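You operate a simulated robot arm through the tools that you are given. There is no shell and no other tool.

You run a simulated robot arm. Do the job below in one go: nothing can be reset, and whatever is moved stays where it is left.

TASK
Put things in order on the pink trolley. At the end: the white oil filter stands where the orange pad stood; the orange pad stands where the red flag pin stood; the red flag pin stands where the blue rag stood; the blue rag stands on top of the grey grommet panel; whatever was shut is shut again. Leave all else as you found it, and nothing knocked over.

The check looks at the end state, three seconds after you hand in, the way a careful person would. Anything else that was tipped, shoved, dropped, spilled or broken makes it a failure.

THE ROBOT
A 6-joint arm with a two-finger parallel gripper, fixed in place. Base frame: the origin is on the floor under the middle of its stand, x ahead of it, y to its left, z up; the work surface is at about z = 78. Units: cm, degrees, N and s.
With the tool pointing down near the work surface it reaches from about 24 to 64 cm from the base axis. Its first joint turns from -66.0 to 66.0 degrees. Payload 2.7 kg.
Tool frame: the origin (TCP) lies between the finger pads and is the grasp point; the fingertips stand 2.3 cm ahead of it; z points along the fingers, y is the line along which they close. The gripper opens to 9.4 cm. The fingers are 3.8 cm wide and 1 cm thick; the gripper's body (5.4 by 9.6 cm) begins 3.9 cm behind the TCP.
Orientation is that of the tool frame in the base frame, as a unit quaternion [x, y, z, w]. With the fingers straight down and closing along the base's y, the tool's x points along the base's -x, its y along +y and its z along -z.

THE INTERFACE
- The arm moves only by the tool move_arm. Its argument "plan" is a list of rows, each a list of 3 entries, a list of its own where there are three numbers: the shift along the tool's x, y, z in units of 25 mm (1.0 is 25 mm), then the turn, a rotation vector about the tool's x, y, z in units of 6 degrees (1.0 is 6 degrees), then the opening, from 0 (shut) to 1 (fully open). In form: [[[dx, dy, dz], [ax, ay, az], claw], ...]. A call has 1 to 20 rows; each row shifts and turns the commanded pose from where the row before left it, along the tool's axes as they then stand. A call with a number of a shift or a turn outside -1 to 1 is refused whole. Each row takes 0.2 s and may step no farther than 5 cm and 8.6 degrees from the row before; otherwise, or with a gripper value out of range, the whole call is refused. Where a pose cannot be reached the arm comes as near as it can. A force on the tool above 40 N (or 10 N above the force at the start of the call, whichever is more), or a blocked arm, ends the call early, and 0.2 s more pass. Each finger travels about 4.5 cm/s and halts on what it meets, pressing with about 23 N; the grip force reading is that of the motor and also rises with nothing between the fingers. The clock runs only during rows and for 0.2 s after the last one: add rows that do not move to give the fingers time. It gives the time, the measured TCP pose, the force on the tool (base axes), the opening and the grip force at its end, in the units of the frame above (readings bear some noise), with the torque about the TCP (base axes, N m) and any sound that the robot's microphone picked up.
- Cameras (640 x 400 px; columns grow to the right, rows downward): "scene" is fixed at [7.6, -43.36, 140.09]; the picture's right is [0.77, -0.64, 0.00], its down [-0.38, -0.45, -0.81] and it looks along [0.52, 0.62, -0.59] (base axes); focal length 358 px, centre (320, 200). "wrist" rides on the gripper at [8.6, 1.6, -7.4] in the tool frame; the picture's right is [-0.18, 0.98, 0.00], its down [-0.58, -0.11, -0.81] and it looks along [-0.79, -0.15, 0.59] (tool axes); focal length 243 px, centre (320, 200). There is no depth. A picture from a camera that has moved, and an enlarged one, comes with that camera's place and axes in the base frame and with its lens.
- grab_frame(camera): a new picture of that camera. It takes no simulated time.
- close_up(camera, box): a new picture of the part [left, top, right, bottom] of that camera's present view, enlarged. It takes no simulated time.
- hand_in(): hands the job in; it is judged then, once.

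Nothing tells you positions but the pictures and the camera data. Unless the task says otherwise, let go and move clear before handing in.

The tools are called after "Emit:" as a command line: name --argument value ..., lists and objects as JSON in quotes. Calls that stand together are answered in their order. move_arm: Moves the arm, as the interface text tells. Its arguments: {"type":"object","properties":{"plan":{"type":"array","items":{"type":"array"}}},"required":["plan"]} The other tools are called the same way: grab_frame (camera) takes a picture; close_up (camera, box) takes an enlarged picture of a part of a camera's view; hand_in () hands the job in.

At the start:

```text
clock: 0.0
tcp_pos: [40.95, 0.92, 100.77]
orientation: [0.0, 1.0, 0.0, 0.0]
ft_force: [-0.2, 0.0, -0.7]
wrist_torque: [0.02, -0.02, 0.0]
opening: 9.4
grasp_force: 0.0
```

scene: 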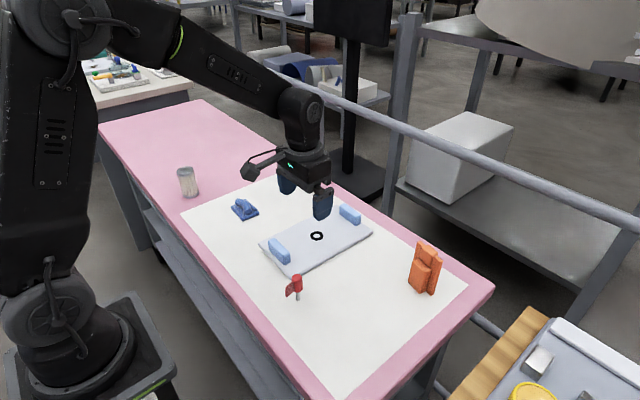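
wrist: 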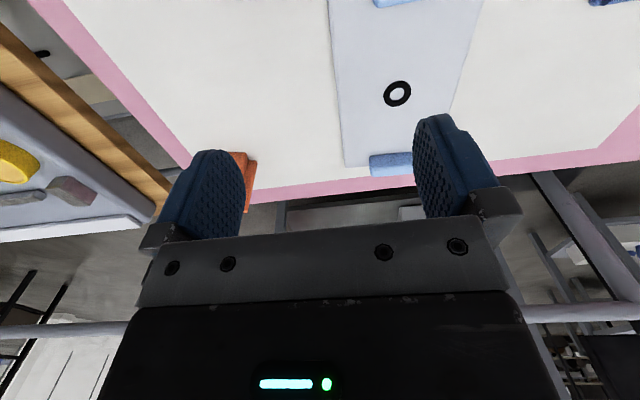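

I see a pink trolley with a white mat, a grey panel with two blue blocks and a black ring, a blue rag, a red flag pin, an orange pad and a white/grey cylinder (probably the oil filter). I'll take enlarged views first to locate everything.

Emit:
close_up --camera "scene" --box '[160, 140, 320, 240]'

Emit:
close_up --camera "scene" --box '[240, 180, 400, 280]'

Emit:
close_up --camera "scene" --box '[240, 220, 400, 320]'

Emit:
close_up --camera "scene" --box '[360, 220, 520, 320]'

```text
4.00 times, centred on (240, 190) of scene
camera zoom: at [7.6, -43.36, 140.09], right [0.77, -0.64, 0.0], down [-0.38, -0.45, -0.81], along [0.52, 0.62, -0.59], focal length 1432 px, centre (640, 240)
```

zoom: 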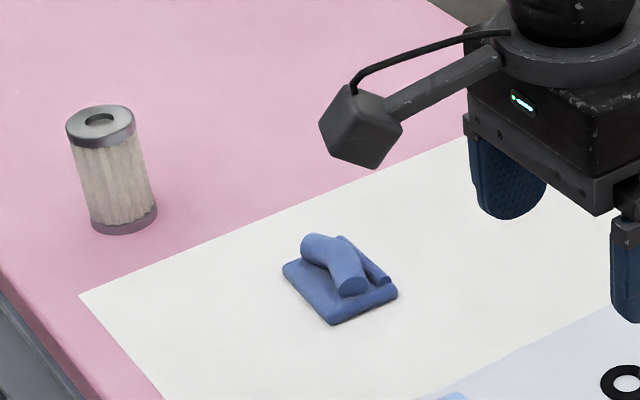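

```text
4.00 times, centred on (320, 230) of scene
camera zoom: at [7.6, -43.36, 140.09], right [0.77, -0.64, 0.0], down [-0.38, -0.45, -0.81], along [0.52, 0.62, -0.59], focal length 1432 px, centre (320, 80)
```

zoom: 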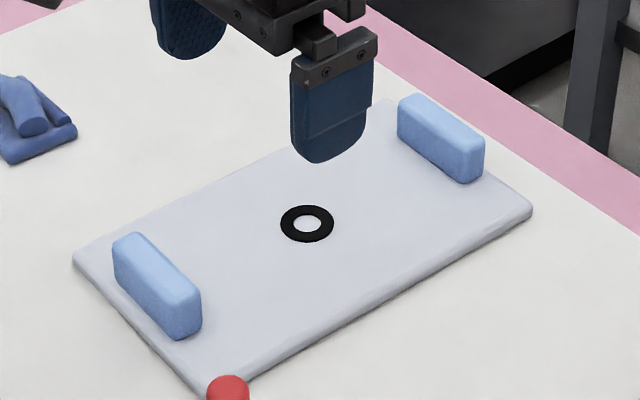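

```text
4.00 times, centred on (320, 270) of scene
camera zoom: at [7.6, -43.36, 140.09], right [0.77, -0.64, 0.0], down [-0.38, -0.45, -0.81], along [0.52, 0.62, -0.59], focal length 1432 px, centre (320, -80)
```

zoom: 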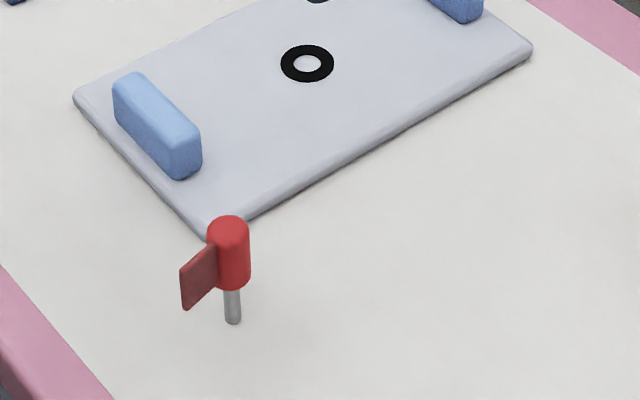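

```text
4.00 times, centred on (440, 270) of scene
camera zoom: at [7.6, -43.36, 140.09], right [0.77, -0.64, 0.0], down [-0.38, -0.45, -0.81], along [0.52, 0.62, -0.59], focal length 1432 px, centre (-160, -80)
```

zoom: 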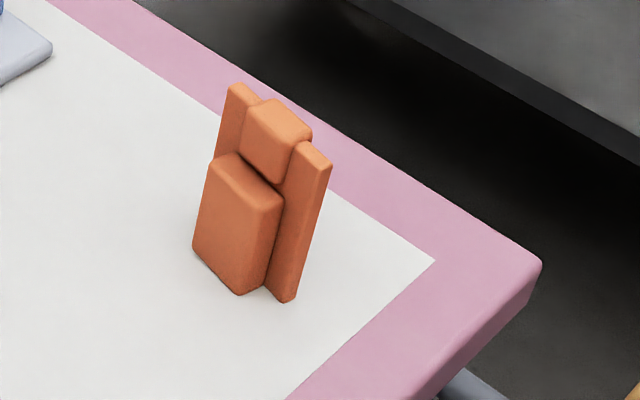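

The grommet triangulates to about (50.8, 9.3) from both cameras, so the camera data agree. My estimates are:

| Item | x, y |
|---|---|
| Rag | (42.4, 30.7) |
| Pin | (35.4, -2.9), flag towards -x |
| Pad | (59, -17.5) |
| Filter | (34.5, 49.2) |

I'll move above the rag and look with the wrist camera.

Emit:
move_arm --plan '[[[0.13, 0.99, 0.1], [0, 0, 0], 1], [[0.13, 0.99, 0.1], [0, 0, 0], 1], [[0.13, 0.99, 0.1], [0, 0, 0], 1], [[0.13, 0.99, 0.1], [0, 0, 0], 1], [[0.13, 0.99, 0.1], [0, 0, 0], 1], [[0.13, 0.99, 0.1], [0, 0, 0], 1], [[0.13, 0.99, 0.1], [0, 0, 0], 1], [[0.13, 0.99, 0.1], [0, 0, 0], 1], [[0.13, 0.99, 0.1], [0, 0, 0], 1], [[0.13, 0.99, 0.1], [0, 0, 0], 1], [[0.13, 0.99, 0.1], [0, 0, 0], 1], [[0.13, 0.99, 0.1], [0, 0, 0], 1], [[0, 0, 0], [0, 0, 0], 1], [[0, 0, 0], [0, 0, 0], 1]]'

```text
clock: 3.0
tcp_pos: [37.01, 30.87, 97.82]
orientation: [0.0, 1.0, -0.001, 0.0]
ft_force: [0.3, -1.0, -0.4]
wrist_torque: [-0.01, -0.02, -0.02]
opening: 9.39
grasp_force: 0.1
```

The arm is now at about (37.0, 30.9, 97.8), just behind the rag. I'll take wrist and scene pictures to measure it.

Emit:
grab_frame --camera "wrist"

Emit:
grab_frame --camera "scene"

```text
taken
camera wrist: at [28.47, 32.3, 105.36], right [0.18, 0.98, 0.0], down [0.58, -0.11, 0.81], along [0.79, -0.15, -0.59], focal length 243 px, centre (320, 200)
```

wrist: 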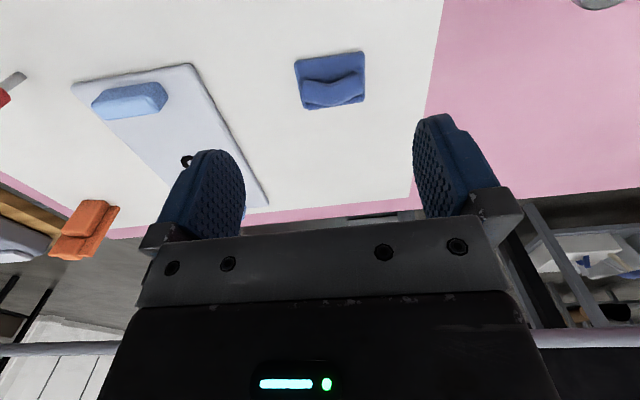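

```text
taken
```

scene: 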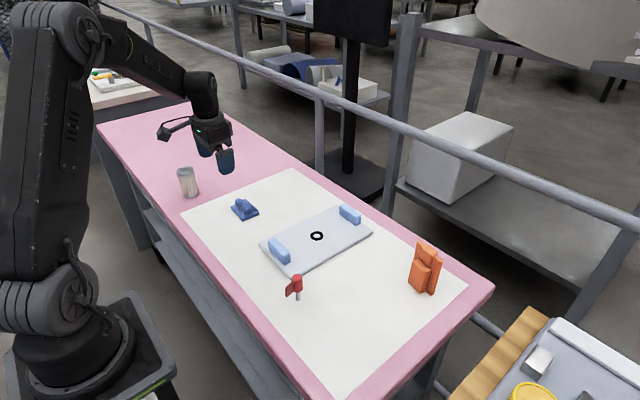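

Emit:
close_up --camera "wrist" --box '[270, 30, 398, 110]'

Emit:
close_up --camera "scene" --box '[220, 180, 300, 230]'

Emit:
close_up --camera "scene" --box '[250, 190, 390, 278]'

```text
5.00 times, centred on (334, 70) of wrist
camera zoom: at [28.47, 32.3, 105.36], right [0.18, 0.98, 0.0], down [0.58, -0.11, 0.81], along [0.79, -0.15, -0.59], focal length 1213 px, centre (250, 850)
```

zoom: 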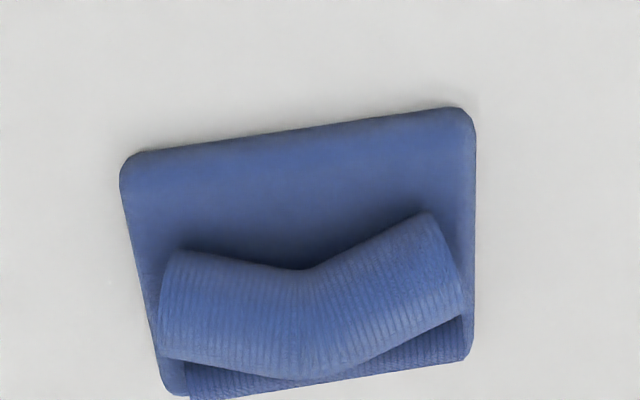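

```text
8.00 times, centred on (260, 205) of scene
camera zoom: at [7.6, -43.36, 140.09], right [0.77, -0.64, 0.0], down [-0.38, -0.45, -0.81], along [0.52, 0.62, -0.59], focal length 2864 px, centre (800, 160)
```

zoom: 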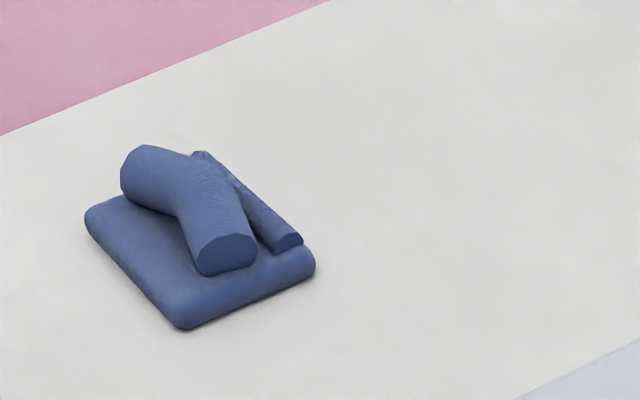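

```text
4.55 times, centred on (320, 234) of scene
camera zoom: at [7.6, -43.36, 140.09], right [0.77, -0.64, 0.0], down [-0.38, -0.45, -0.81], along [0.52, 0.62, -0.59], focal length 1627 px, centre (320, 46)
```

zoom: 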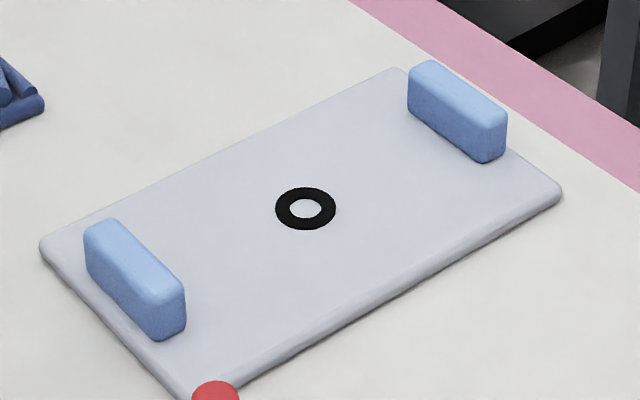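

The rag is a slab about 5.6 × 7.0 cm and 1.1 cm thick, centred near (42.5, 30.95) and aligned with the axes, with a bent roll on top. I'll come down above it and check that the fingers straddle it along y before going lower.

Emit:
move_arm --plan '[[[-0.366, 0.013, 0.78], [0, 0, 0], 1], [[-0.366, 0.013, 0.78], [0, 0, 0], 1], [[-0.366, 0.013, 0.78], [0, 0, 0], 1], [[-0.366, 0.013, 0.78], [0, 0, 0], 1], [[-0.366, 0.013, 0.78], [0, 0, 0], 1], [[-0.366, 0.013, 0.78], [0, 0, 0], 1], [[0, 0, 0], [0, 0, 0], 1], [[0, 0, 0], [0, 0, 0], 1]]'

Emit:
grab_frame --camera "wrist"

Emit:
close_up --camera "scene" --box '[180, 140, 308, 220]'

```text
clock: 4.8
tcp_pos: [42.58, 30.83, 86.21]
orientation: [-0.001, 1.0, 0.0, 0.0]
ft_force: [1.1, -0.4, -0.7]
wrist_torque: [0.02, 0.03, 0.01]
opening: 9.39
grasp_force: 0.0
```

```text
taken
camera wrist: at [33.99, 32.37, 93.71], right [0.18, 0.98, 0.0], down [0.58, -0.11, 0.81], along [0.79, -0.15, -0.59], focal length 243 px, centre (320, 200)
```

wrist: 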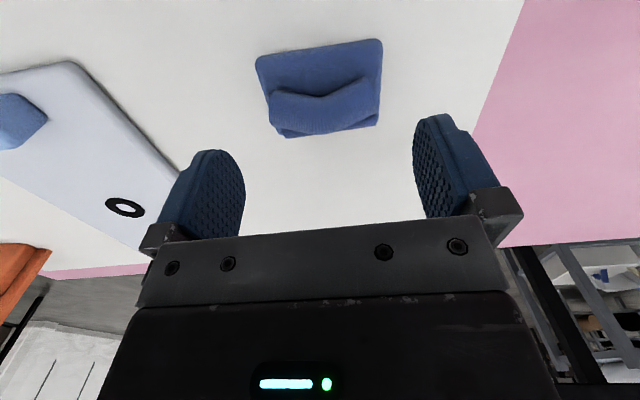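

```text
5.00 times, centred on (244, 180) of scene
camera zoom: at [7.6, -43.36, 140.09], right [0.77, -0.64, 0.0], down [-0.38, -0.45, -0.81], along [0.52, 0.62, -0.59], focal length 1790 px, centre (700, 300)
```

zoom: 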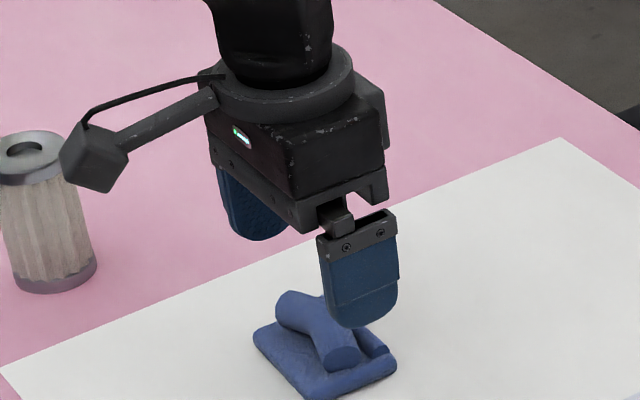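

The fingers clear the rag on both sides, and I measure the slab at y 27.4–34.65 with its centre at (42.7, 31.05). Next I'll shift slightly, lower to a TCP height of about 80.7 and close.

Emit:
move_arm --plan '[[[-0.03, 0.08, 0.6], [0, 0, 0], 1], [[0, 0, 0.6], [0, 0, 0], 1], [[0, 0, 0.5], [0, 0, 0], 1], [[0, 0, 0.4], [0, 0, 0], 1], [[0, 0, 0.1], [0, 0, 0], 1], [[0, 0, 0], [0, 0, 0], 1], [[0, 0, 0], [0, 0, 0], 1]]'

Emit:
close_up --camera "scene" --box '[180, 160, 308, 240]'

Emit:
grab_frame --camera "wrist"

```text
clock: 6.4
tcp_pos: [42.69, 31.16, 80.79]
orientation: [0.0, 1.0, 0.0, 0.0]
ft_force: [0.0, -0.8, -0.5]
wrist_torque: [0.03, -0.01, -0.01]
opening: 9.4
grasp_force: 0.0
```

```text
5.00 times, centred on (244, 200) of scene
camera zoom: at [7.6, -43.36, 140.09], right [0.77, -0.64, 0.0], down [-0.38, -0.45, -0.81], along [0.52, 0.62, -0.59], focal length 1790 px, centre (700, 200)
```

zoom: 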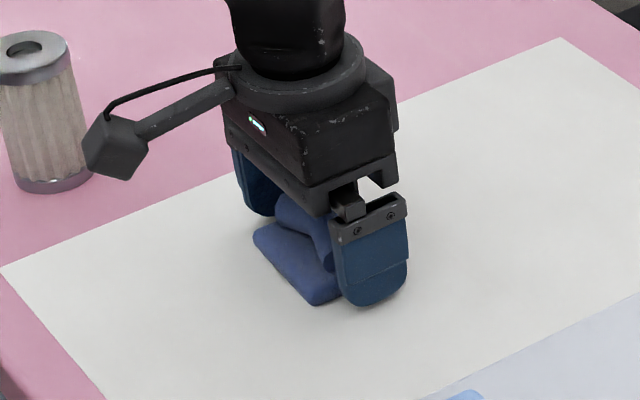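

```text
taken
camera wrist: at [34.1, 32.63, 88.27], right [0.18, 0.98, 0.0], down [0.58, -0.11, 0.81], along [0.79, -0.15, -0.59], focal length 243 px, centre (320, 200)
```

wrist: 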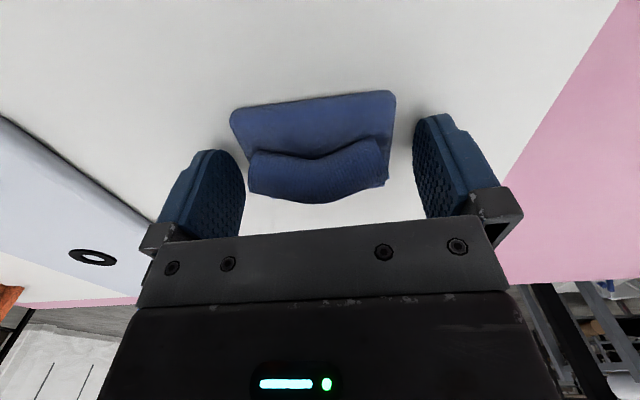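

The fingers stand on either side of the slab without touching it. I'll go down another 2 mm and close slowly.

Emit:
move_arm --plan '[[[0, 0, 0.08], [0, 0, 0], 1], [[0, 0, 0], [0, 0, 0], 0.85], [[0, 0, 0], [0, 0, 0], 0.75], [[0, 0, 0], [0, 0, 0], 0.65], [[0, 0, 0], [0, 0, 0], 0.5], [[0, 0, 0], [0, 0, 0], 0.5], [[0, 0, 0], [0, 0, 0], 0.5]]'

Emit:
grab_frame --camera "wrist"

```text
clock: 8.0
tcp_pos: [42.66, 31.07, 80.56]
orientation: [0.0, 1.0, 0.0, 0.001]
ft_force: [-1.0, 0.0, -0.3]
wrist_torque: [-0.03, -0.03, 0.01]
opening: 7.51
grasp_force: 23.2
```

```text
taken
camera wrist: at [34.1, 32.63, 88.11], right [0.18, 0.98, 0.0], down [0.58, -0.11, 0.81], along [0.79, -0.15, -0.59], focal length 243 px, centre (320, 200)
```

wrist: 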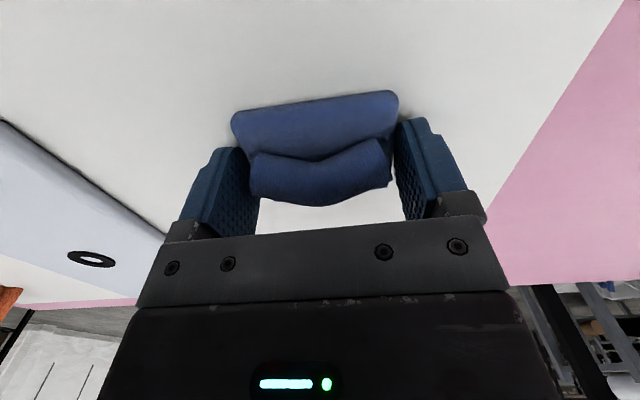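

The grip is on the slab at an opening of 7.5 cm. I'll lift it about 9 cm and check that it is held.

Emit:
move_arm --plan '[[[0, 0, -0.3], [0, 0, 0], 0.5], [[0, 0, -0.5], [0, 0, 0], 0.5], [[0, 0, -0.7], [0, 0, 0], 0.5], [[0, 0, -0.8], [0, 0, 0], 0.5], [[0, 0, -0.8], [0, 0, 0], 0.5], [[0, 0, -0.6], [0, 0, 0], 0.5], [[0, 0, 0], [0, 0, 0], 0.5], [[0, 0, 0], [0, 0, 0], 0.5]]'

Emit:
grab_frame --camera "wrist"

Emit:
close_up --camera "scene" --box '[180, 140, 308, 220]'

```text
clock: 9.8
tcp_pos: [42.65, 31.08, 89.7]
orientation: [0.0, 1.0, 0.0, 0.0]
ft_force: [0.2, -0.7, 0.2]
wrist_torque: [-0.01, -0.04, 0.01]
opening: 7.46
grasp_force: 23.3
```

```text
taken
camera wrist: at [34.03, 32.55, 97.31], right [0.18, 0.98, 0.0], down [0.58, -0.11, 0.81], along [0.79, -0.15, -0.59], focal length 243 px, centre (320, 200)
```

wrist: 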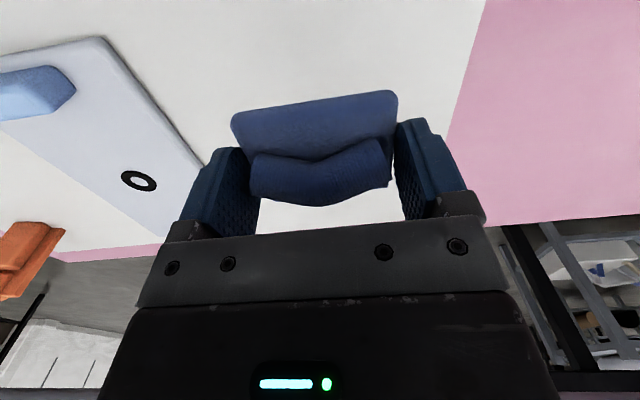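

```text
5.00 times, centred on (244, 180) of scene
camera zoom: at [7.6, -43.36, 140.09], right [0.77, -0.64, 0.0], down [-0.38, -0.45, -0.81], along [0.52, 0.62, -0.59], focal length 1790 px, centre (700, 300)
```

zoom: 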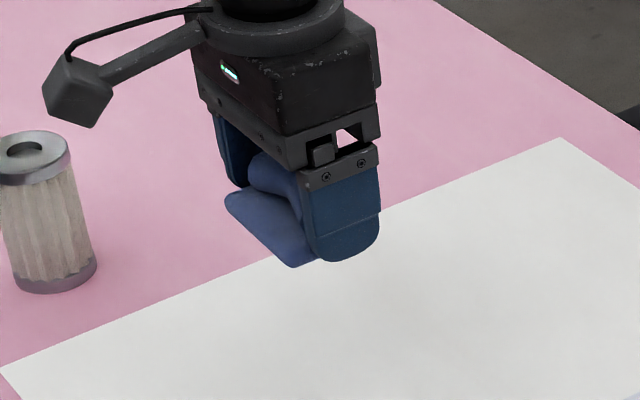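

The rag is firmly held and level. I'll carry it over to the middle of the panel at about (50.6, 9.3), staying high.

Emit:
move_arm --plan '[[[-0.15, -0.45, 0], [0, 0, 0], 0.5], [[-0.3, -0.85, 0], [0, 0, 0], 0.5], [[-0.33, -0.9, 0], [0, 0, 0], 0.5], [[-0.33, -0.9, 0], [0, 0, 0], 0.5], [[-0.33, -0.9, 0], [0, 0, 0], 0.5], [[-0.33, -0.9, 0], [0, 0, 0], 0.5], [[-0.33, -0.9, 0], [0, 0, 0], 0.5], [[-0.33, -0.9, 0], [0, 0, 0], 0.5], [[-0.33, -0.9, 0], [0, 0, 0], 0.5], [[-0.3, -0.8, 0], [0, 0, 0], 0.5], [[-0.12, -0.3, 0], [0, 0, 0], 0.5], [[0, 0, 0], [0, 0, 0], 0.5], [[0, 0, 0], [0, 0, 0], 0.5]]'

Emit:
grab_frame --camera "wrist"

Emit:
close_up --camera "scene" --box '[240, 180, 400, 280]'

```text
clock: 12.6
tcp_pos: [50.68, 9.38, 89.66]
orientation: [0.0, 1.0, 0.0, 0.0]
ft_force: [0.1, 0.0, -0.7]
wrist_torque: [0.02, -0.01, -0.03]
opening: 7.43
grasp_force: 22.7
```

```text
taken
camera wrist: at [42.02, 10.87, 97.27], right [0.18, 0.98, 0.0], down [0.58, -0.11, 0.81], along [0.79, -0.15, -0.59], focal length 243 px, centre (320, 200)
```

wrist: 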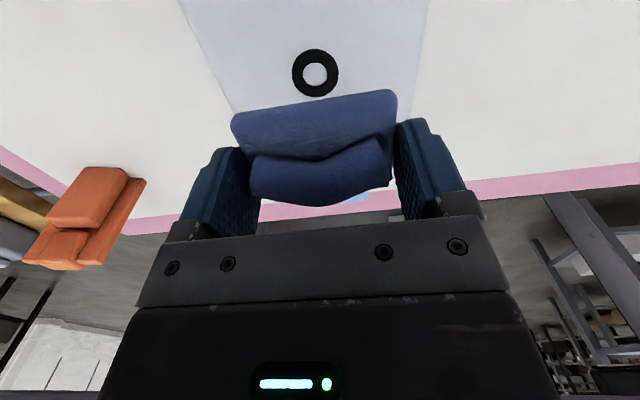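

```text
4.00 times, centred on (320, 230) of scene
camera zoom: at [7.6, -43.36, 140.09], right [0.77, -0.64, 0.0], down [-0.38, -0.45, -0.81], along [0.52, 0.62, -0.59], focal length 1432 px, centre (320, 80)
```

zoom: 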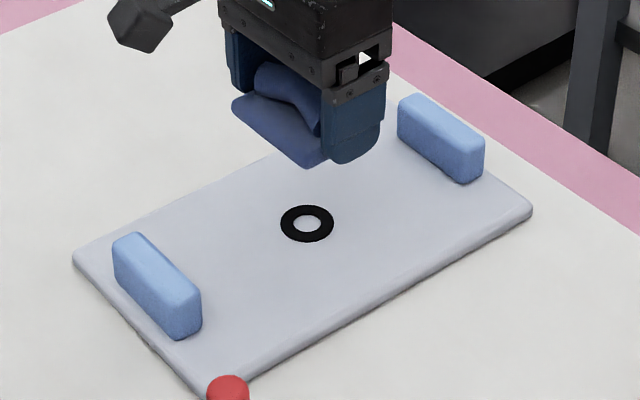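

The panel spans about y 1.8–16.4 and the grommet is at roughly (50.7, 9.0), so I'll centre the rag there. I'll lower it to just above the panel and then feel for contact.

Emit:
move_arm --plan '[[[0, -0.11, 0.6], [0, 0, 0], 0.5], [[0, 0, 0.7], [0, 0, 0], 0.5], [[0, 0, 0.6], [0, 0, 0], 0.5], [[0, 0, 0.5], [0, 0, 0], 0.5], [[0, 0, 0.3], [0, 0, 0], 0.5], [[0, 0, 0.1], [0, 0, 0], 0.5], [[0, 0, 0], [0, 0, 0], 0.5], [[0, 0, 0], [0, 0, 0], 0.5]]'

Emit:
close_up --camera "scene" --box '[240, 180, 400, 280]'

Emit:
grab_frame --camera "wrist"

```text
clock: 14.4
tcp_pos: [50.62, 9.03, 82.67]
orientation: [0.0, 1.0, 0.0, 0.0]
ft_force: [0.6, 0.3, -0.1]
wrist_torque: [0.0, 0.01, 0.0]
opening: 7.42
grasp_force: 23.0
```

```text
4.00 times, centred on (320, 230) of scene
camera zoom: at [7.6, -43.36, 140.09], right [0.77, -0.64, 0.0], down [-0.38, -0.45, -0.81], along [0.52, 0.62, -0.59], focal length 1432 px, centre (320, 80)
```

zoom: 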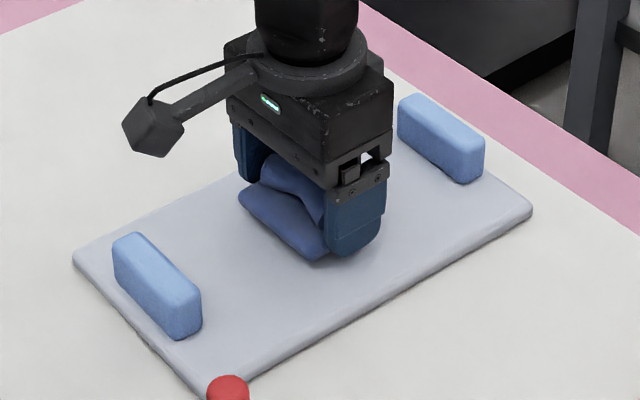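

```text
taken
camera wrist: at [42.06, 10.58, 90.25], right [0.18, 0.98, 0.0], down [0.58, -0.11, 0.81], along [0.79, -0.15, -0.59], focal length 243 px, centre (320, 200)
```

wrist: 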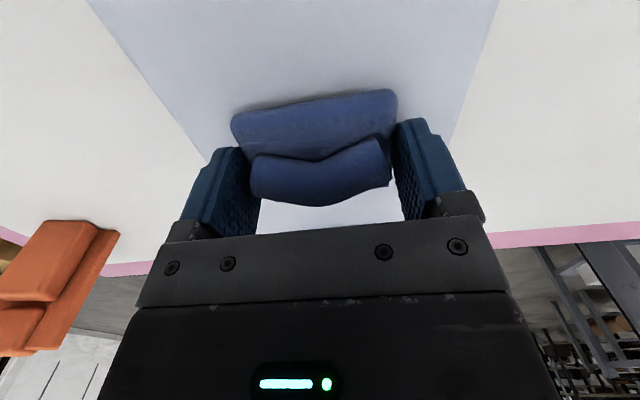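

The rag is close above the panel and centred. I'll step down in small increments and watch the force.

Emit:
move_arm --plan '[[[0, 0, 0.06], [0, 0, 0], 0.5], [[0, 0, 0.06], [0, 0, 0], 0.5], [[0, 0, 0.06], [0, 0, 0], 0.5], [[0, 0, 0.06], [0, 0, 0], 0.5], [[0, 0, 0], [0, 0, 0], 0.5]]'

```text
clock: 15.6
tcp_pos: [50.54, 9.0, 82.09]
orientation: [0.0, 1.0, 0.0, 0.0]
ft_force: [-0.6, 0.4, -0.7]
wrist_torque: [-0.02, -0.01, 0.0]
opening: 7.45
grasp_force: 22.9
```

No contact at a height of 82.1. I'll continue down in small steps.

Emit:
move_arm --plan '[[[0, 0, 0.04], [0, 0, 0], 0.5], [[0, 0, 0.04], [0, 0, 0], 0.5], [[0, 0, 0.04], [0, 0, 0], 0.5], [[0, 0, 0], [0, 0, 0], 0.5]]'

Emit:
close_up --camera "scene" --box '[280, 200, 360, 250]'

```text
clock: 16.6
tcp_pos: [50.62, 9.12, 81.87]
orientation: [0.001, 1.0, 0.0, 0.0]
ft_force: [-4.7, 2.4, 16.4]
wrist_torque: [-0.02, 0.31, -0.04]
opening: 7.39
grasp_force: 22.6
```

```text
8.00 times, centred on (320, 225) of scene
camera zoom: at [7.57, -43.36, 140.1], right [0.77, -0.64, 0.0], down [-0.38, -0.45, -0.81], along [0.52, 0.62, -0.59], focal length 2864 px, centre (320, 0)
```

zoom: 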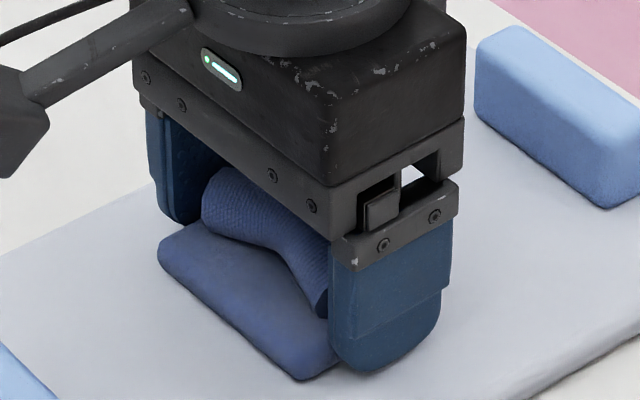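

Contact is made, at about 16 N. I'll ease up 1 mm and open the fingers slowly.

Emit:
move_arm --plan '[[[0, 0, -0.03], [0, 0, 0], 0.78], [[0, 0, 0], [0, 0, 0], 0.82], [[0, 0, 0], [0, 0, 0], 0.88], [[0, 0, 0], [0, 0, 0], 0.95], [[0, 0, 0], [0, 0, 0], 1], [[0, 0, 0], [0, 0, 0], 1], [[0, 0, 0], [0, 0, 0], 1]]'

Emit:
close_up --camera "scene" --box '[280, 200, 360, 250]'

Emit:
grab_frame --camera "wrist"

```text
clock: 18.2
tcp_pos: [50.53, 8.97, 81.91]
orientation: [0.0, 1.0, 0.0, 0.0]
ft_force: [0.8, 1.3, 0.1]
wrist_torque: [0.0, -0.02, -0.01]
opening: 9.4
grasp_force: 0.0
```

```text
8.00 times, centred on (320, 225) of scene
camera zoom: at [7.6, -43.36, 140.09], right [0.77, -0.64, 0.0], down [-0.38, -0.45, -0.81], along [0.52, 0.62, -0.59], focal length 2864 px, centre (320, 0)
```

zoom: 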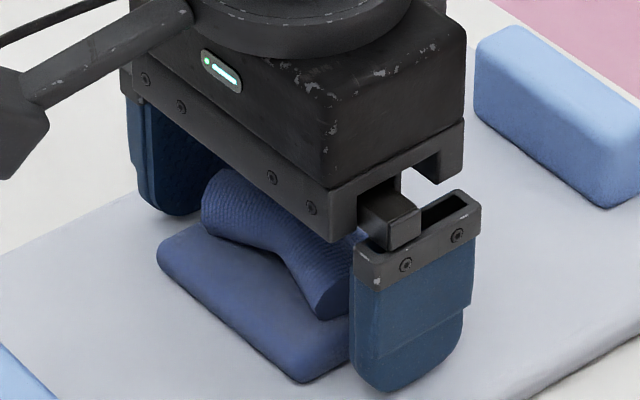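

```text
taken
camera wrist: at [41.99, 10.52, 89.46], right [0.18, 0.98, 0.0], down [0.58, -0.11, 0.81], along [0.79, -0.15, -0.59], focal length 243 px, centre (320, 200)
```

wrist: 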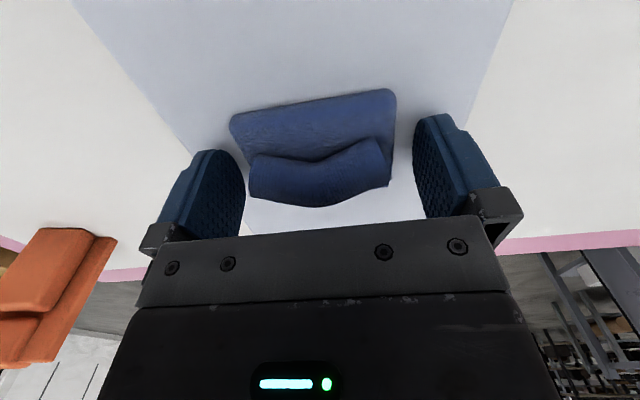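

The rag is released on the panel. I'll rise straight up and then move back to view the pin from (30, -3).

Emit:
move_arm --plan '[[[0, 0, -0.5], [0, 0, 0], 1], [[0, 0, -0.8], [0, 0, 0], 1], [[0, 0, -1], [0, 0, 0], 1], [[0, 0, -1], [0, 0, 0], 1], [[0, 0, -1], [0, 0, 0], 1], [[0, 0, -1], [0, 0, 0], 1], [[0.8, -0.48, 0], [0, 0, 0], 1], [[0.9, -0.54, 0], [0, 0, 0], 1], [[0.9, -0.54, 0], [0, 0, 0], 1], [[0.9, -0.54, 0], [0, 0, 0], 1], [[0.9, -0.54, 0], [0, 0, 0], 1], [[0.9, -0.54, 0], [0, 0, 0], 1], [[0.9, -0.54, 0], [0, 0, 0], 1], [[0.9, -0.54, 0], [0, 0, 0], 1], [[0.9, -0.54, 0], [0, 0, 0], 1], [[0, 0, 0], [0, 0, 0], 1], [[0, 0, 0], [0, 0, 0], 1]]'

Emit:
grab_frame --camera "wrist"

Emit:
grab_frame --camera "scene"

```text
clock: 21.8
tcp_pos: [30.53, -3.06, 95.19]
orientation: [0.0, 1.0, 0.0, 0.0]
ft_force: [0.5, 0.6, 0.0]
wrist_torque: [0.02, 0.02, 0.0]
opening: 9.41
grasp_force: 0.0
```

```text
taken
camera wrist: at [21.94, -1.54, 102.72], right [0.18, 0.98, 0.0], down [0.58, -0.11, 0.81], along [0.79, -0.15, -0.59], focal length 243 px, centre (320, 200)
```

wrist: 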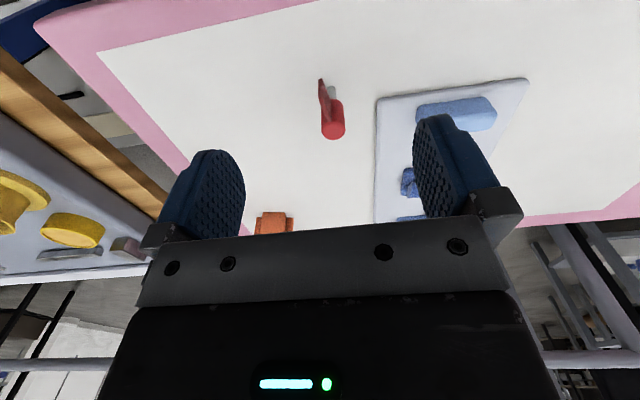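

```text
taken
```

scene: 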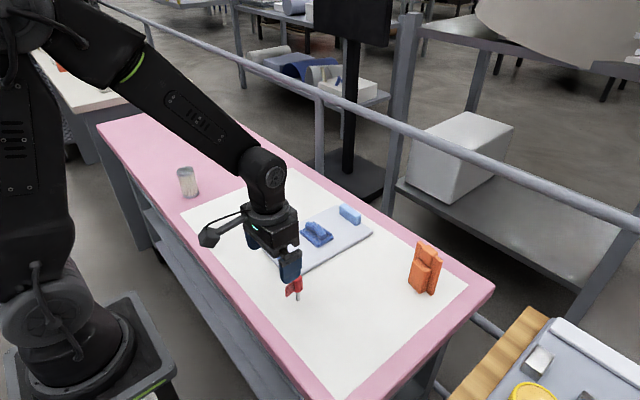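

Emit:
close_up --camera "wrist" --box '[280, 60, 384, 150]'

Emit:
close_up --camera "scene" --box '[264, 262, 328, 312]'

Emit:
close_up --camera "scene" --box '[270, 190, 390, 265]'

```text
4.44 times, centred on (332, 105) of wrist
camera zoom: at [21.94, -1.54, 102.72], right [0.18, 0.98, 0.0], down [0.58, -0.11, 0.81], along [0.79, -0.15, -0.59], focal length 1078 px, centre (267, 622)
```

zoom: 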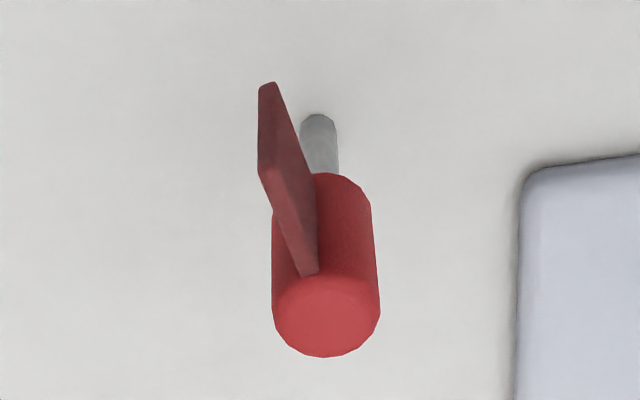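

```text
8.00 times, centred on (296, 287) of scene
camera zoom: at [7.6, -43.36, 140.09], right [0.77, -0.64, 0.0], down [-0.38, -0.45, -0.81], along [0.52, 0.62, -0.59], focal length 2864 px, centre (512, -496)
```

zoom: 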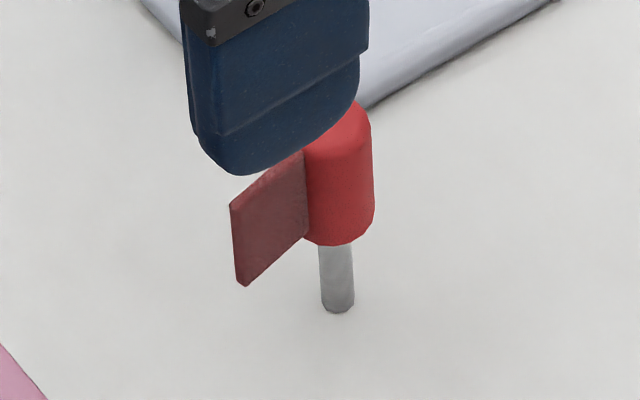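

```text
5.33 times, centred on (330, 228) of scene
camera zoom: at [7.6, -43.36, 140.09], right [0.77, -0.64, 0.0], down [-0.38, -0.45, -0.81], along [0.52, 0.62, -0.59], focal length 1909 px, centre (267, 53)
```

zoom: 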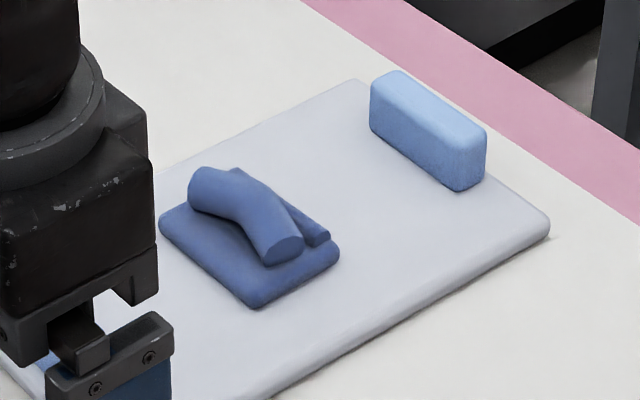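

The rag sits flat on the panel. The pin is at (35.5, -2.9), with its head about 2.1 cm across at z 80.7–85.3 and the flag mostly along -x, so closing along y will grip the head cleanly. I'll position above it with a partly closed gripper.

Emit:
move_arm --plan '[[[-0.5, 0.014, 0.6], [0, 0, 0], 0.7], [[-0.5, 0.014, 0.6], [0, 0, 0], 0.7], [[-0.5, 0.014, 0.6], [0, 0, 0], 0.7], [[-0.5, 0.014, 0.6], [0, 0, 0], 0.7], [[0, 0, 0], [0, 0, 0], 0.7], [[0, 0, 0], [0, 0, 0], 0.7]]'

Emit:
grab_frame --camera "wrist"

Emit:
close_up --camera "scene" --box '[248, 232, 344, 312]'

```text
clock: 23.2
tcp_pos: [35.55, -2.84, 89.16]
orientation: [0.0, 1.0, 0.0, 0.001]
ft_force: [-0.1, -0.8, -0.1]
wrist_torque: [0.05, 0.05, -0.01]
opening: 6.58
grasp_force: 0.1
```

```text
taken
camera wrist: at [27.02, -1.26, 96.69], right [0.18, 0.98, 0.0], down [0.58, -0.11, 0.81], along [0.79, -0.15, -0.59], focal length 243 px, centre (320, 200)
```

wrist: 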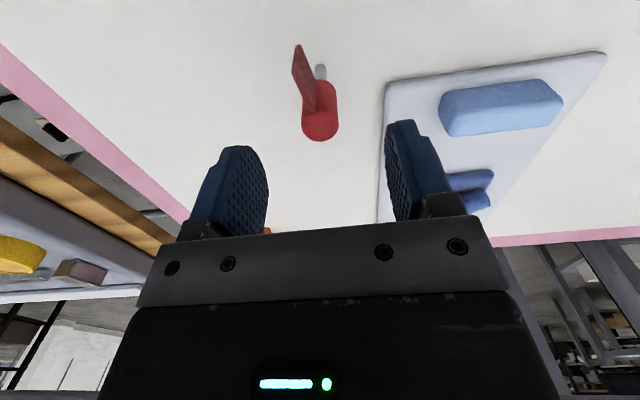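

```text
5.00 times, centred on (296, 272) of scene
camera zoom: at [7.6, -43.36, 140.09], right [0.77, -0.64, 0.0], down [-0.38, -0.45, -0.81], along [0.52, 0.62, -0.59], focal length 1790 px, centre (440, -160)
```

zoom: 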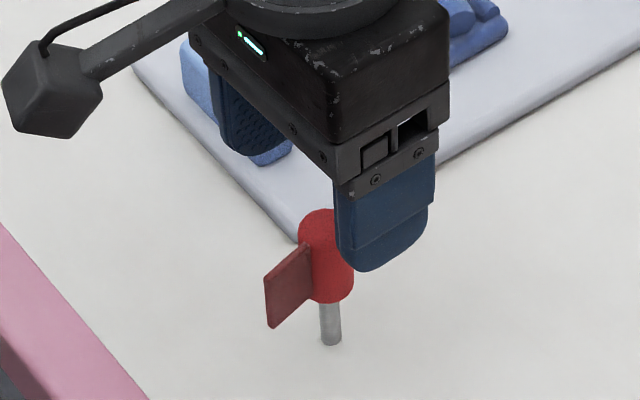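

The pin is centred between the fingers, at (35.5, -2.88) against the TCP at (35.55, -2.84). I'll lower to a height of about 83.1.

Emit:
move_arm --plan '[[[0, -0.01, 0.6], [0, 0, 0], 0.7], [[0, 0, 0.6], [0, 0, 0], 0.7], [[0, 0, 0.6], [0, 0, 0], 0.7], [[0, 0, 0.5], [0, 0, 0], 0.7], [[0, 0, 0.1], [0, 0, 0], 0.7], [[0, 0, 0], [0, 0, 0], 0.7], [[0, 0, 0], [0, 0, 0], 0.7]]'

Emit:
grab_frame --camera "wrist"

Emit:
close_up --camera "scene" --box '[248, 232, 344, 312]'

```text
clock: 24.8
tcp_pos: [35.74, -2.79, 83.29]
orientation: [0.0, 1.0, -0.001, 0.0]
ft_force: [0.3, -0.6, 0.3]
wrist_torque: [0.01, 0.03, 0.03]
opening: 6.57
grasp_force: 0.1
```

```text
taken
camera wrist: at [27.06, -1.23, 90.75], right [0.18, 0.98, 0.0], down [0.58, -0.11, 0.81], along [0.79, -0.15, -0.59], focal length 243 px, centre (320, 200)
```

wrist: 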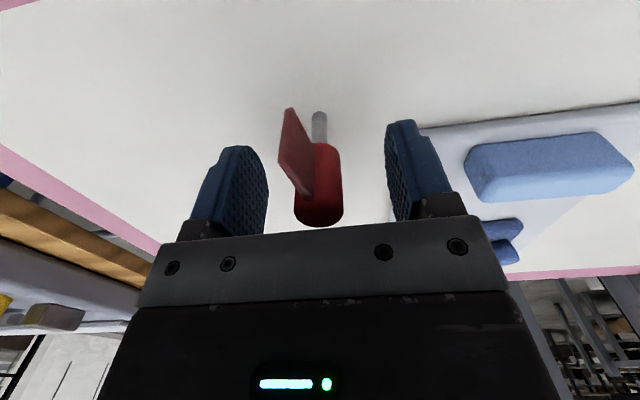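

```text
5.00 times, centred on (296, 272) of scene
camera zoom: at [7.6, -43.36, 140.09], right [0.77, -0.64, 0.0], down [-0.38, -0.45, -0.81], along [0.52, 0.62, -0.59], focal length 1790 px, centre (440, -160)
```

zoom: 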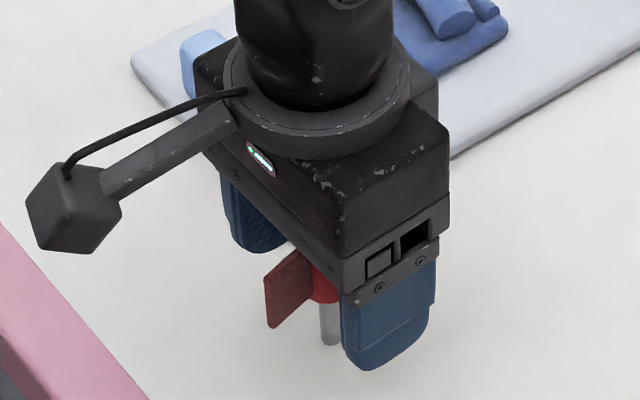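

The head is between the fingers with clearance on both sides. I'll close gradually to about 2.8 cm and look before the final squeeze.

Emit:
move_arm --plan '[[[0, 0, 0], [0, 0, 0], 0.55], [[0, 0, 0], [0, 0, 0], 0.42], [[0, 0, 0], [0, 0, 0], 0.32], [[0, 0, 0], [0, 0, 0], 0.29], [[0, 0, 0], [0, 0, 0], 0.29]]'

Emit:
close_up --camera "wrist" --box '[240, 90, 400, 250]'

```text
clock: 26.0
tcp_pos: [35.63, -2.79, 83.17]
orientation: [0.0, 1.0, 0.0, 0.0]
ft_force: [-0.5, 0.5, 0.3]
wrist_torque: [0.02, 0.02, 0.03]
opening: 2.72
grasp_force: 0.0
```

```text
2.50 times, centred on (320, 170) of wrist
camera zoom: at [27.06, -1.23, 90.76], right [0.18, 0.98, 0.0], down [0.58, -0.11, 0.81], along [0.79, -0.15, -0.59], focal length 606 px, centre (320, 275)
```

zoom: 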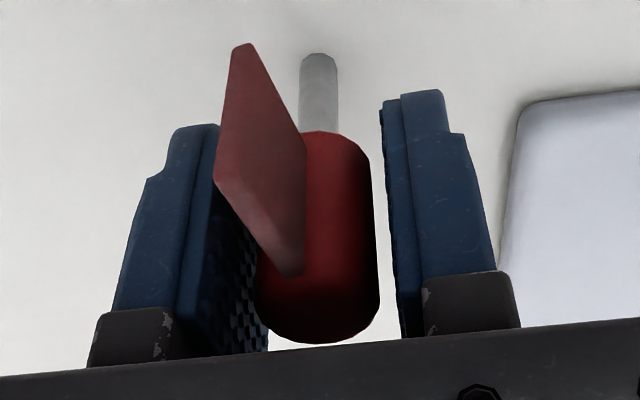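

There is a small gap on both sides and the flag is clear of the pads. I'll close the last bit onto the head.

Emit:
move_arm --plan '[[[0, -0.02, 0], [0, 0, 0], 0.27], [[0, 0, 0], [0, 0, 0], 0.25], [[0, 0, 0], [0, 0, 0], 0.23], [[0, 0, 0], [0, 0, 0], 0.2], [[0, 0, 0], [0, 0, 0], 0.1], [[0, 0, 0], [0, 0, 0], 0.1], [[0, 0, 0], [0, 0, 0], 0.1]]'

Emit:
close_up --camera "wrist" --box '[240, 90, 400, 250]'

Emit:
close_up --camera "scene" --box '[248, 232, 344, 312]'

```text
clock: 27.6
tcp_pos: [35.61, -2.87, 83.19]
orientation: [0.0, 1.0, 0.0, 0.0]
ft_force: [0.2, 0.2, -0.4]
wrist_torque: [-0.01, -0.03, 0.0]
opening: 2.08
grasp_force: 23.2
```

```text
2.50 times, centred on (320, 170) of wrist
camera zoom: at [27.03, -1.3, 90.73], right [0.18, 0.98, 0.0], down [0.58, -0.11, 0.81], along [0.79, -0.15, -0.59], focal length 606 px, centre (320, 275)
```

zoom: 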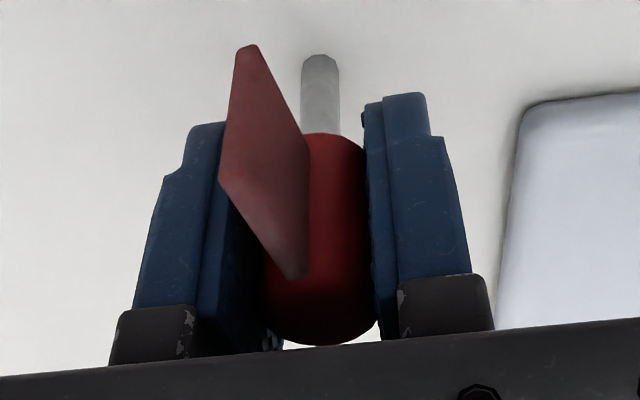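

```text
5.00 times, centred on (296, 272) of scene
camera zoom: at [7.6, -43.36, 140.09], right [0.77, -0.64, 0.0], down [-0.38, -0.45, -0.81], along [0.52, 0.62, -0.59], focal length 1790 px, centre (440, -160)
```

zoom: 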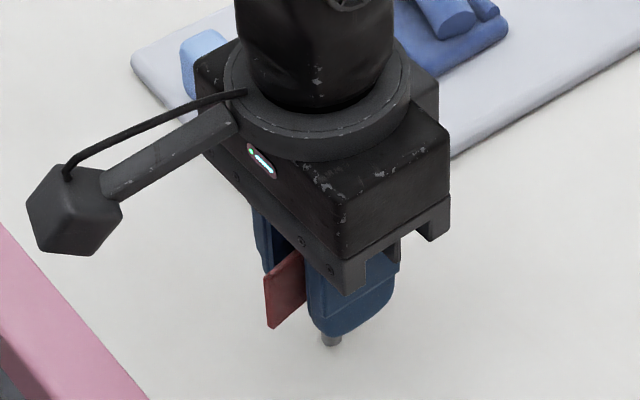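

The head is gripped at 2.08 cm and the pin is still upright. I'll lift gently in case it sits in a hole.

Emit:
move_arm --plan '[[[0, 0, -0.1], [0, 0, 0], 0.1], [[0, 0, -0.2], [0, 0, 0], 0.1], [[0, 0, -0.3], [0, 0, 0], 0.1], [[0, 0, -0.4], [0, 0, 0], 0.1], [[0, 0, -0.4], [0, 0, 0], 0.1], [[0, 0, -0.2], [0, 0, 0], 0.1], [[0, 0, 0], [0, 0, 0], 0.1], [[0, 0, 0], [0, 0, 0], 0.1]]'

Emit:
close_up --camera "wrist" --box '[240, 90, 400, 250]'

Emit:
close_up --camera "scene" --box '[248, 232, 344, 312]'

```text
clock: 29.4
tcp_pos: [35.54, -2.92, 87.17]
orientation: [0.001, 1.0, 0.0, 0.0]
ft_force: [0.0, 0.5, -0.1]
wrist_torque: [0.0, 0.0, 0.01]
opening: 2.07
grasp_force: 23.0
```

```text
2.50 times, centred on (320, 170) of wrist
camera zoom: at [27.06, -1.34, 94.74], right [0.18, 0.98, 0.0], down [0.58, -0.11, 0.81], along [0.79, -0.15, -0.59], focal length 606 px, centre (320, 275)
```

zoom: 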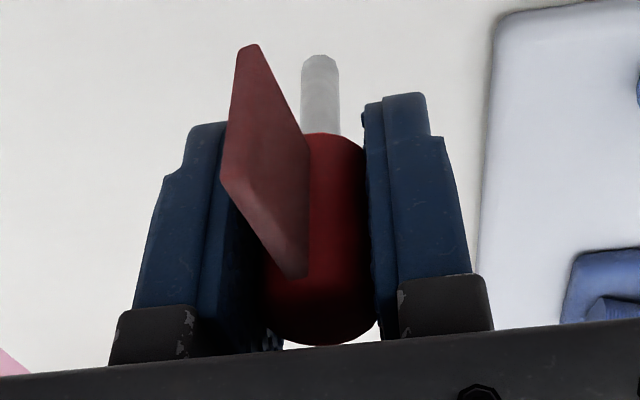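

```text
5.00 times, centred on (296, 272) of scene
camera zoom: at [7.6, -43.36, 140.09], right [0.77, -0.64, 0.0], down [-0.38, -0.45, -0.81], along [0.52, 0.62, -0.59], focal length 1790 px, centre (440, -160)
```

zoom: 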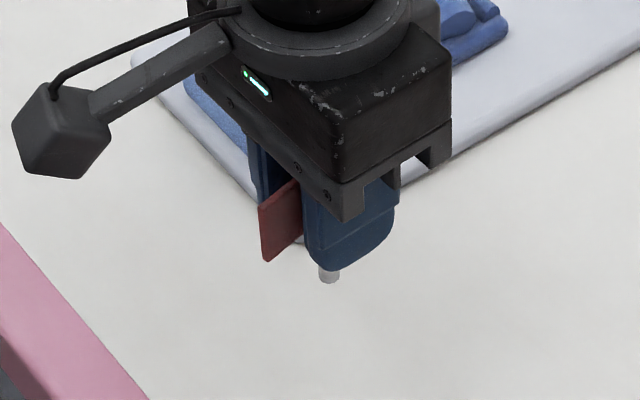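

The pin lifted cleanly and didn't shift in the grip. I'll carry it high to the rag's old place at (42.65, 31.05).

Emit:
move_arm --plan '[[[0, 0, -0.6], [0, 0, 0], 0.1], [[0, 0, -0.9], [0, 0, 0], 0.1], [[0, 0, -0.7], [0, 0, 0], 0.1], [[-0.085, 0.4, 0], [0, 0, 0], 0.1], [[-0.148, 0.7, 0], [0, 0, 0], 0.1], [[-0.212, 1, 0], [0, 0, 0], 0.1], [[-0.212, 1, 0], [0, 0, 0], 0.1], [[-0.212, 1, 0], [0, 0, 0], 0.1], [[-0.212, 1, 0], [0, 0, 0], 0.1], [[-0.212, 1, 0], [0, 0, 0], 0.1], [[-0.212, 1, 0], [0, 0, 0], 0.1], [[-0.212, 1, 0], [0, 0, 0], 0.1], [[-0.212, 1, 0], [0, 0, 0], 0.1], [[-0.212, 1, 0], [0, 0, 0], 0.1], [[-0.212, 1, 0], [0, 0, 0], 0.1], [[-0.191, 0.9, 0], [0, 0, 0], 0.1], [[-0.127, 0.6, 0], [0, 0, 0], 0.1], [[0, 0, 0], [0, 0, 0], 0.1], [[0, 0, 0], [0, 0, 0], 0.1]]'

Emit:
grab_frame --camera "wrist"

Emit:
grab_frame --camera "scene"

```text
clock: 33.4
tcp_pos: [42.2, 28.59, 92.56]
orientation: [-0.001, 1.0, 0.0, 0.0]
ft_force: [-0.1, -1.0, 0.2]
wrist_torque: [-0.01, -0.02, -0.01]
opening: 2.07
grasp_force: 22.7
```

```text
taken
camera wrist: at [33.67, 30.15, 100.11], right [0.18, 0.98, 0.0], down [0.58, -0.11, 0.81], along [0.79, -0.15, -0.59], focal length 243 px, centre (320, 200)
```

wrist: 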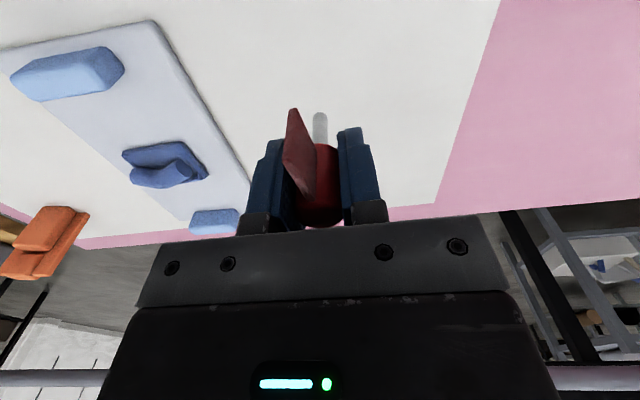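

```text
taken
```

scene: 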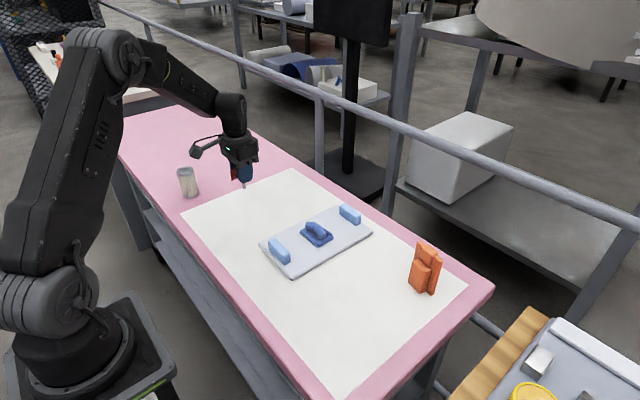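

I'm 2.5 cm short in y. I'll finish the move to (42.75, 31.05) and lower to about 1.5 cm above the mat.

Emit:
move_arm --plan '[[[-0.1, 0.45, 0], [0, 0, 0], 0.1], [[-0.12, 0.53, 0], [0, 0, 0], 0.1], [[0, 0, 0.5], [0, 0, 0], 0.1], [[0, 0, 0.8], [0, 0, 0], 0.1], [[0, 0, 0.8], [0, 0, 0], 0.1], [[0, 0, 0.6], [0, 0, 0], 0.1], [[0, 0, 0.4], [0, 0, 0], 0.1], [[0, 0, 0], [0, 0, 0], 0.1], [[0, 0, 0], [0, 0, 0], 0.1]]'

Emit:
grab_frame --camera "wrist"

Emit:
close_up --camera "scene" --box '[200, 150, 296, 230]'

```text
clock: 35.4
tcp_pos: [42.67, 31.08, 84.72]
orientation: [0.0, 1.0, 0.0, 0.001]
ft_force: [0.4, 0.2, -0.7]
wrist_torque: [-0.02, -0.02, -0.01]
opening: 2.1
grasp_force: 22.8
```

```text
taken
camera wrist: at [34.19, 32.67, 92.34], right [0.18, 0.98, 0.0], down [0.58, -0.11, 0.81], along [0.79, -0.15, -0.59], focal length 243 px, centre (320, 200)
```

wrist: 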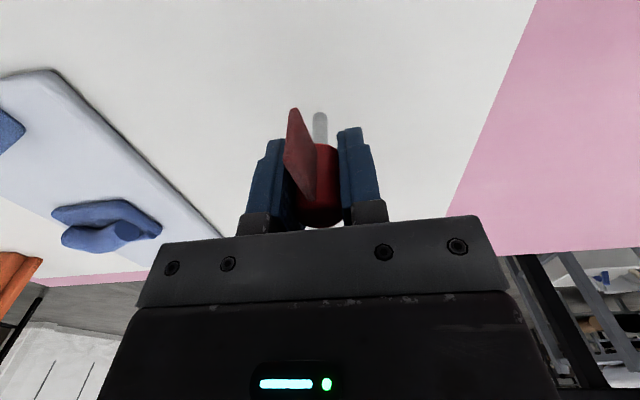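

```text
5.00 times, centred on (248, 190) of scene
camera zoom: at [7.6, -43.36, 140.09], right [0.77, -0.64, 0.0], down [-0.38, -0.45, -0.81], along [0.52, 0.62, -0.59], focal length 1790 px, centre (680, 250)
```

zoom: 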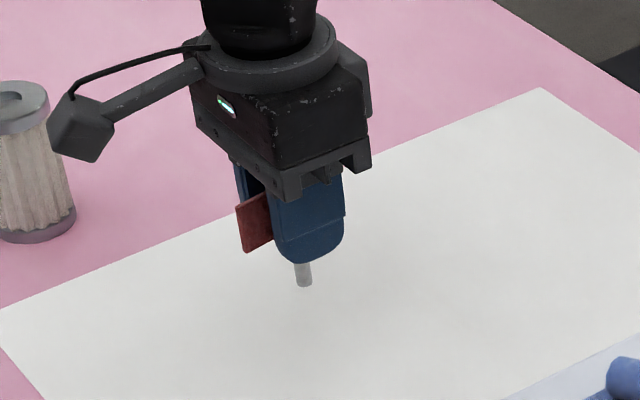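

The pin's bottom is about 1.5 cm above the mat. I'll lower most of that and then feel for contact.

Emit:
move_arm --plan '[[[0, 0, 0.25], [0, 0, 0], 0.1], [[0, 0, 0.16], [0, 0, 0], 0.1], [[0, 0, 0.06], [0, 0, 0], 0.1], [[0, 0, 0.04], [0, 0, 0], 0.1], [[0, 0, 0], [0, 0, 0], 0.1]]'

```text
clock: 36.6
tcp_pos: [42.88, 31.04, 83.54]
orientation: [0.0, 1.0, 0.0, 0.0]
ft_force: [0.4, -0.9, -0.3]
wrist_torque: [-0.03, 0.0, 0.02]
opening: 2.09
grasp_force: 22.9
```

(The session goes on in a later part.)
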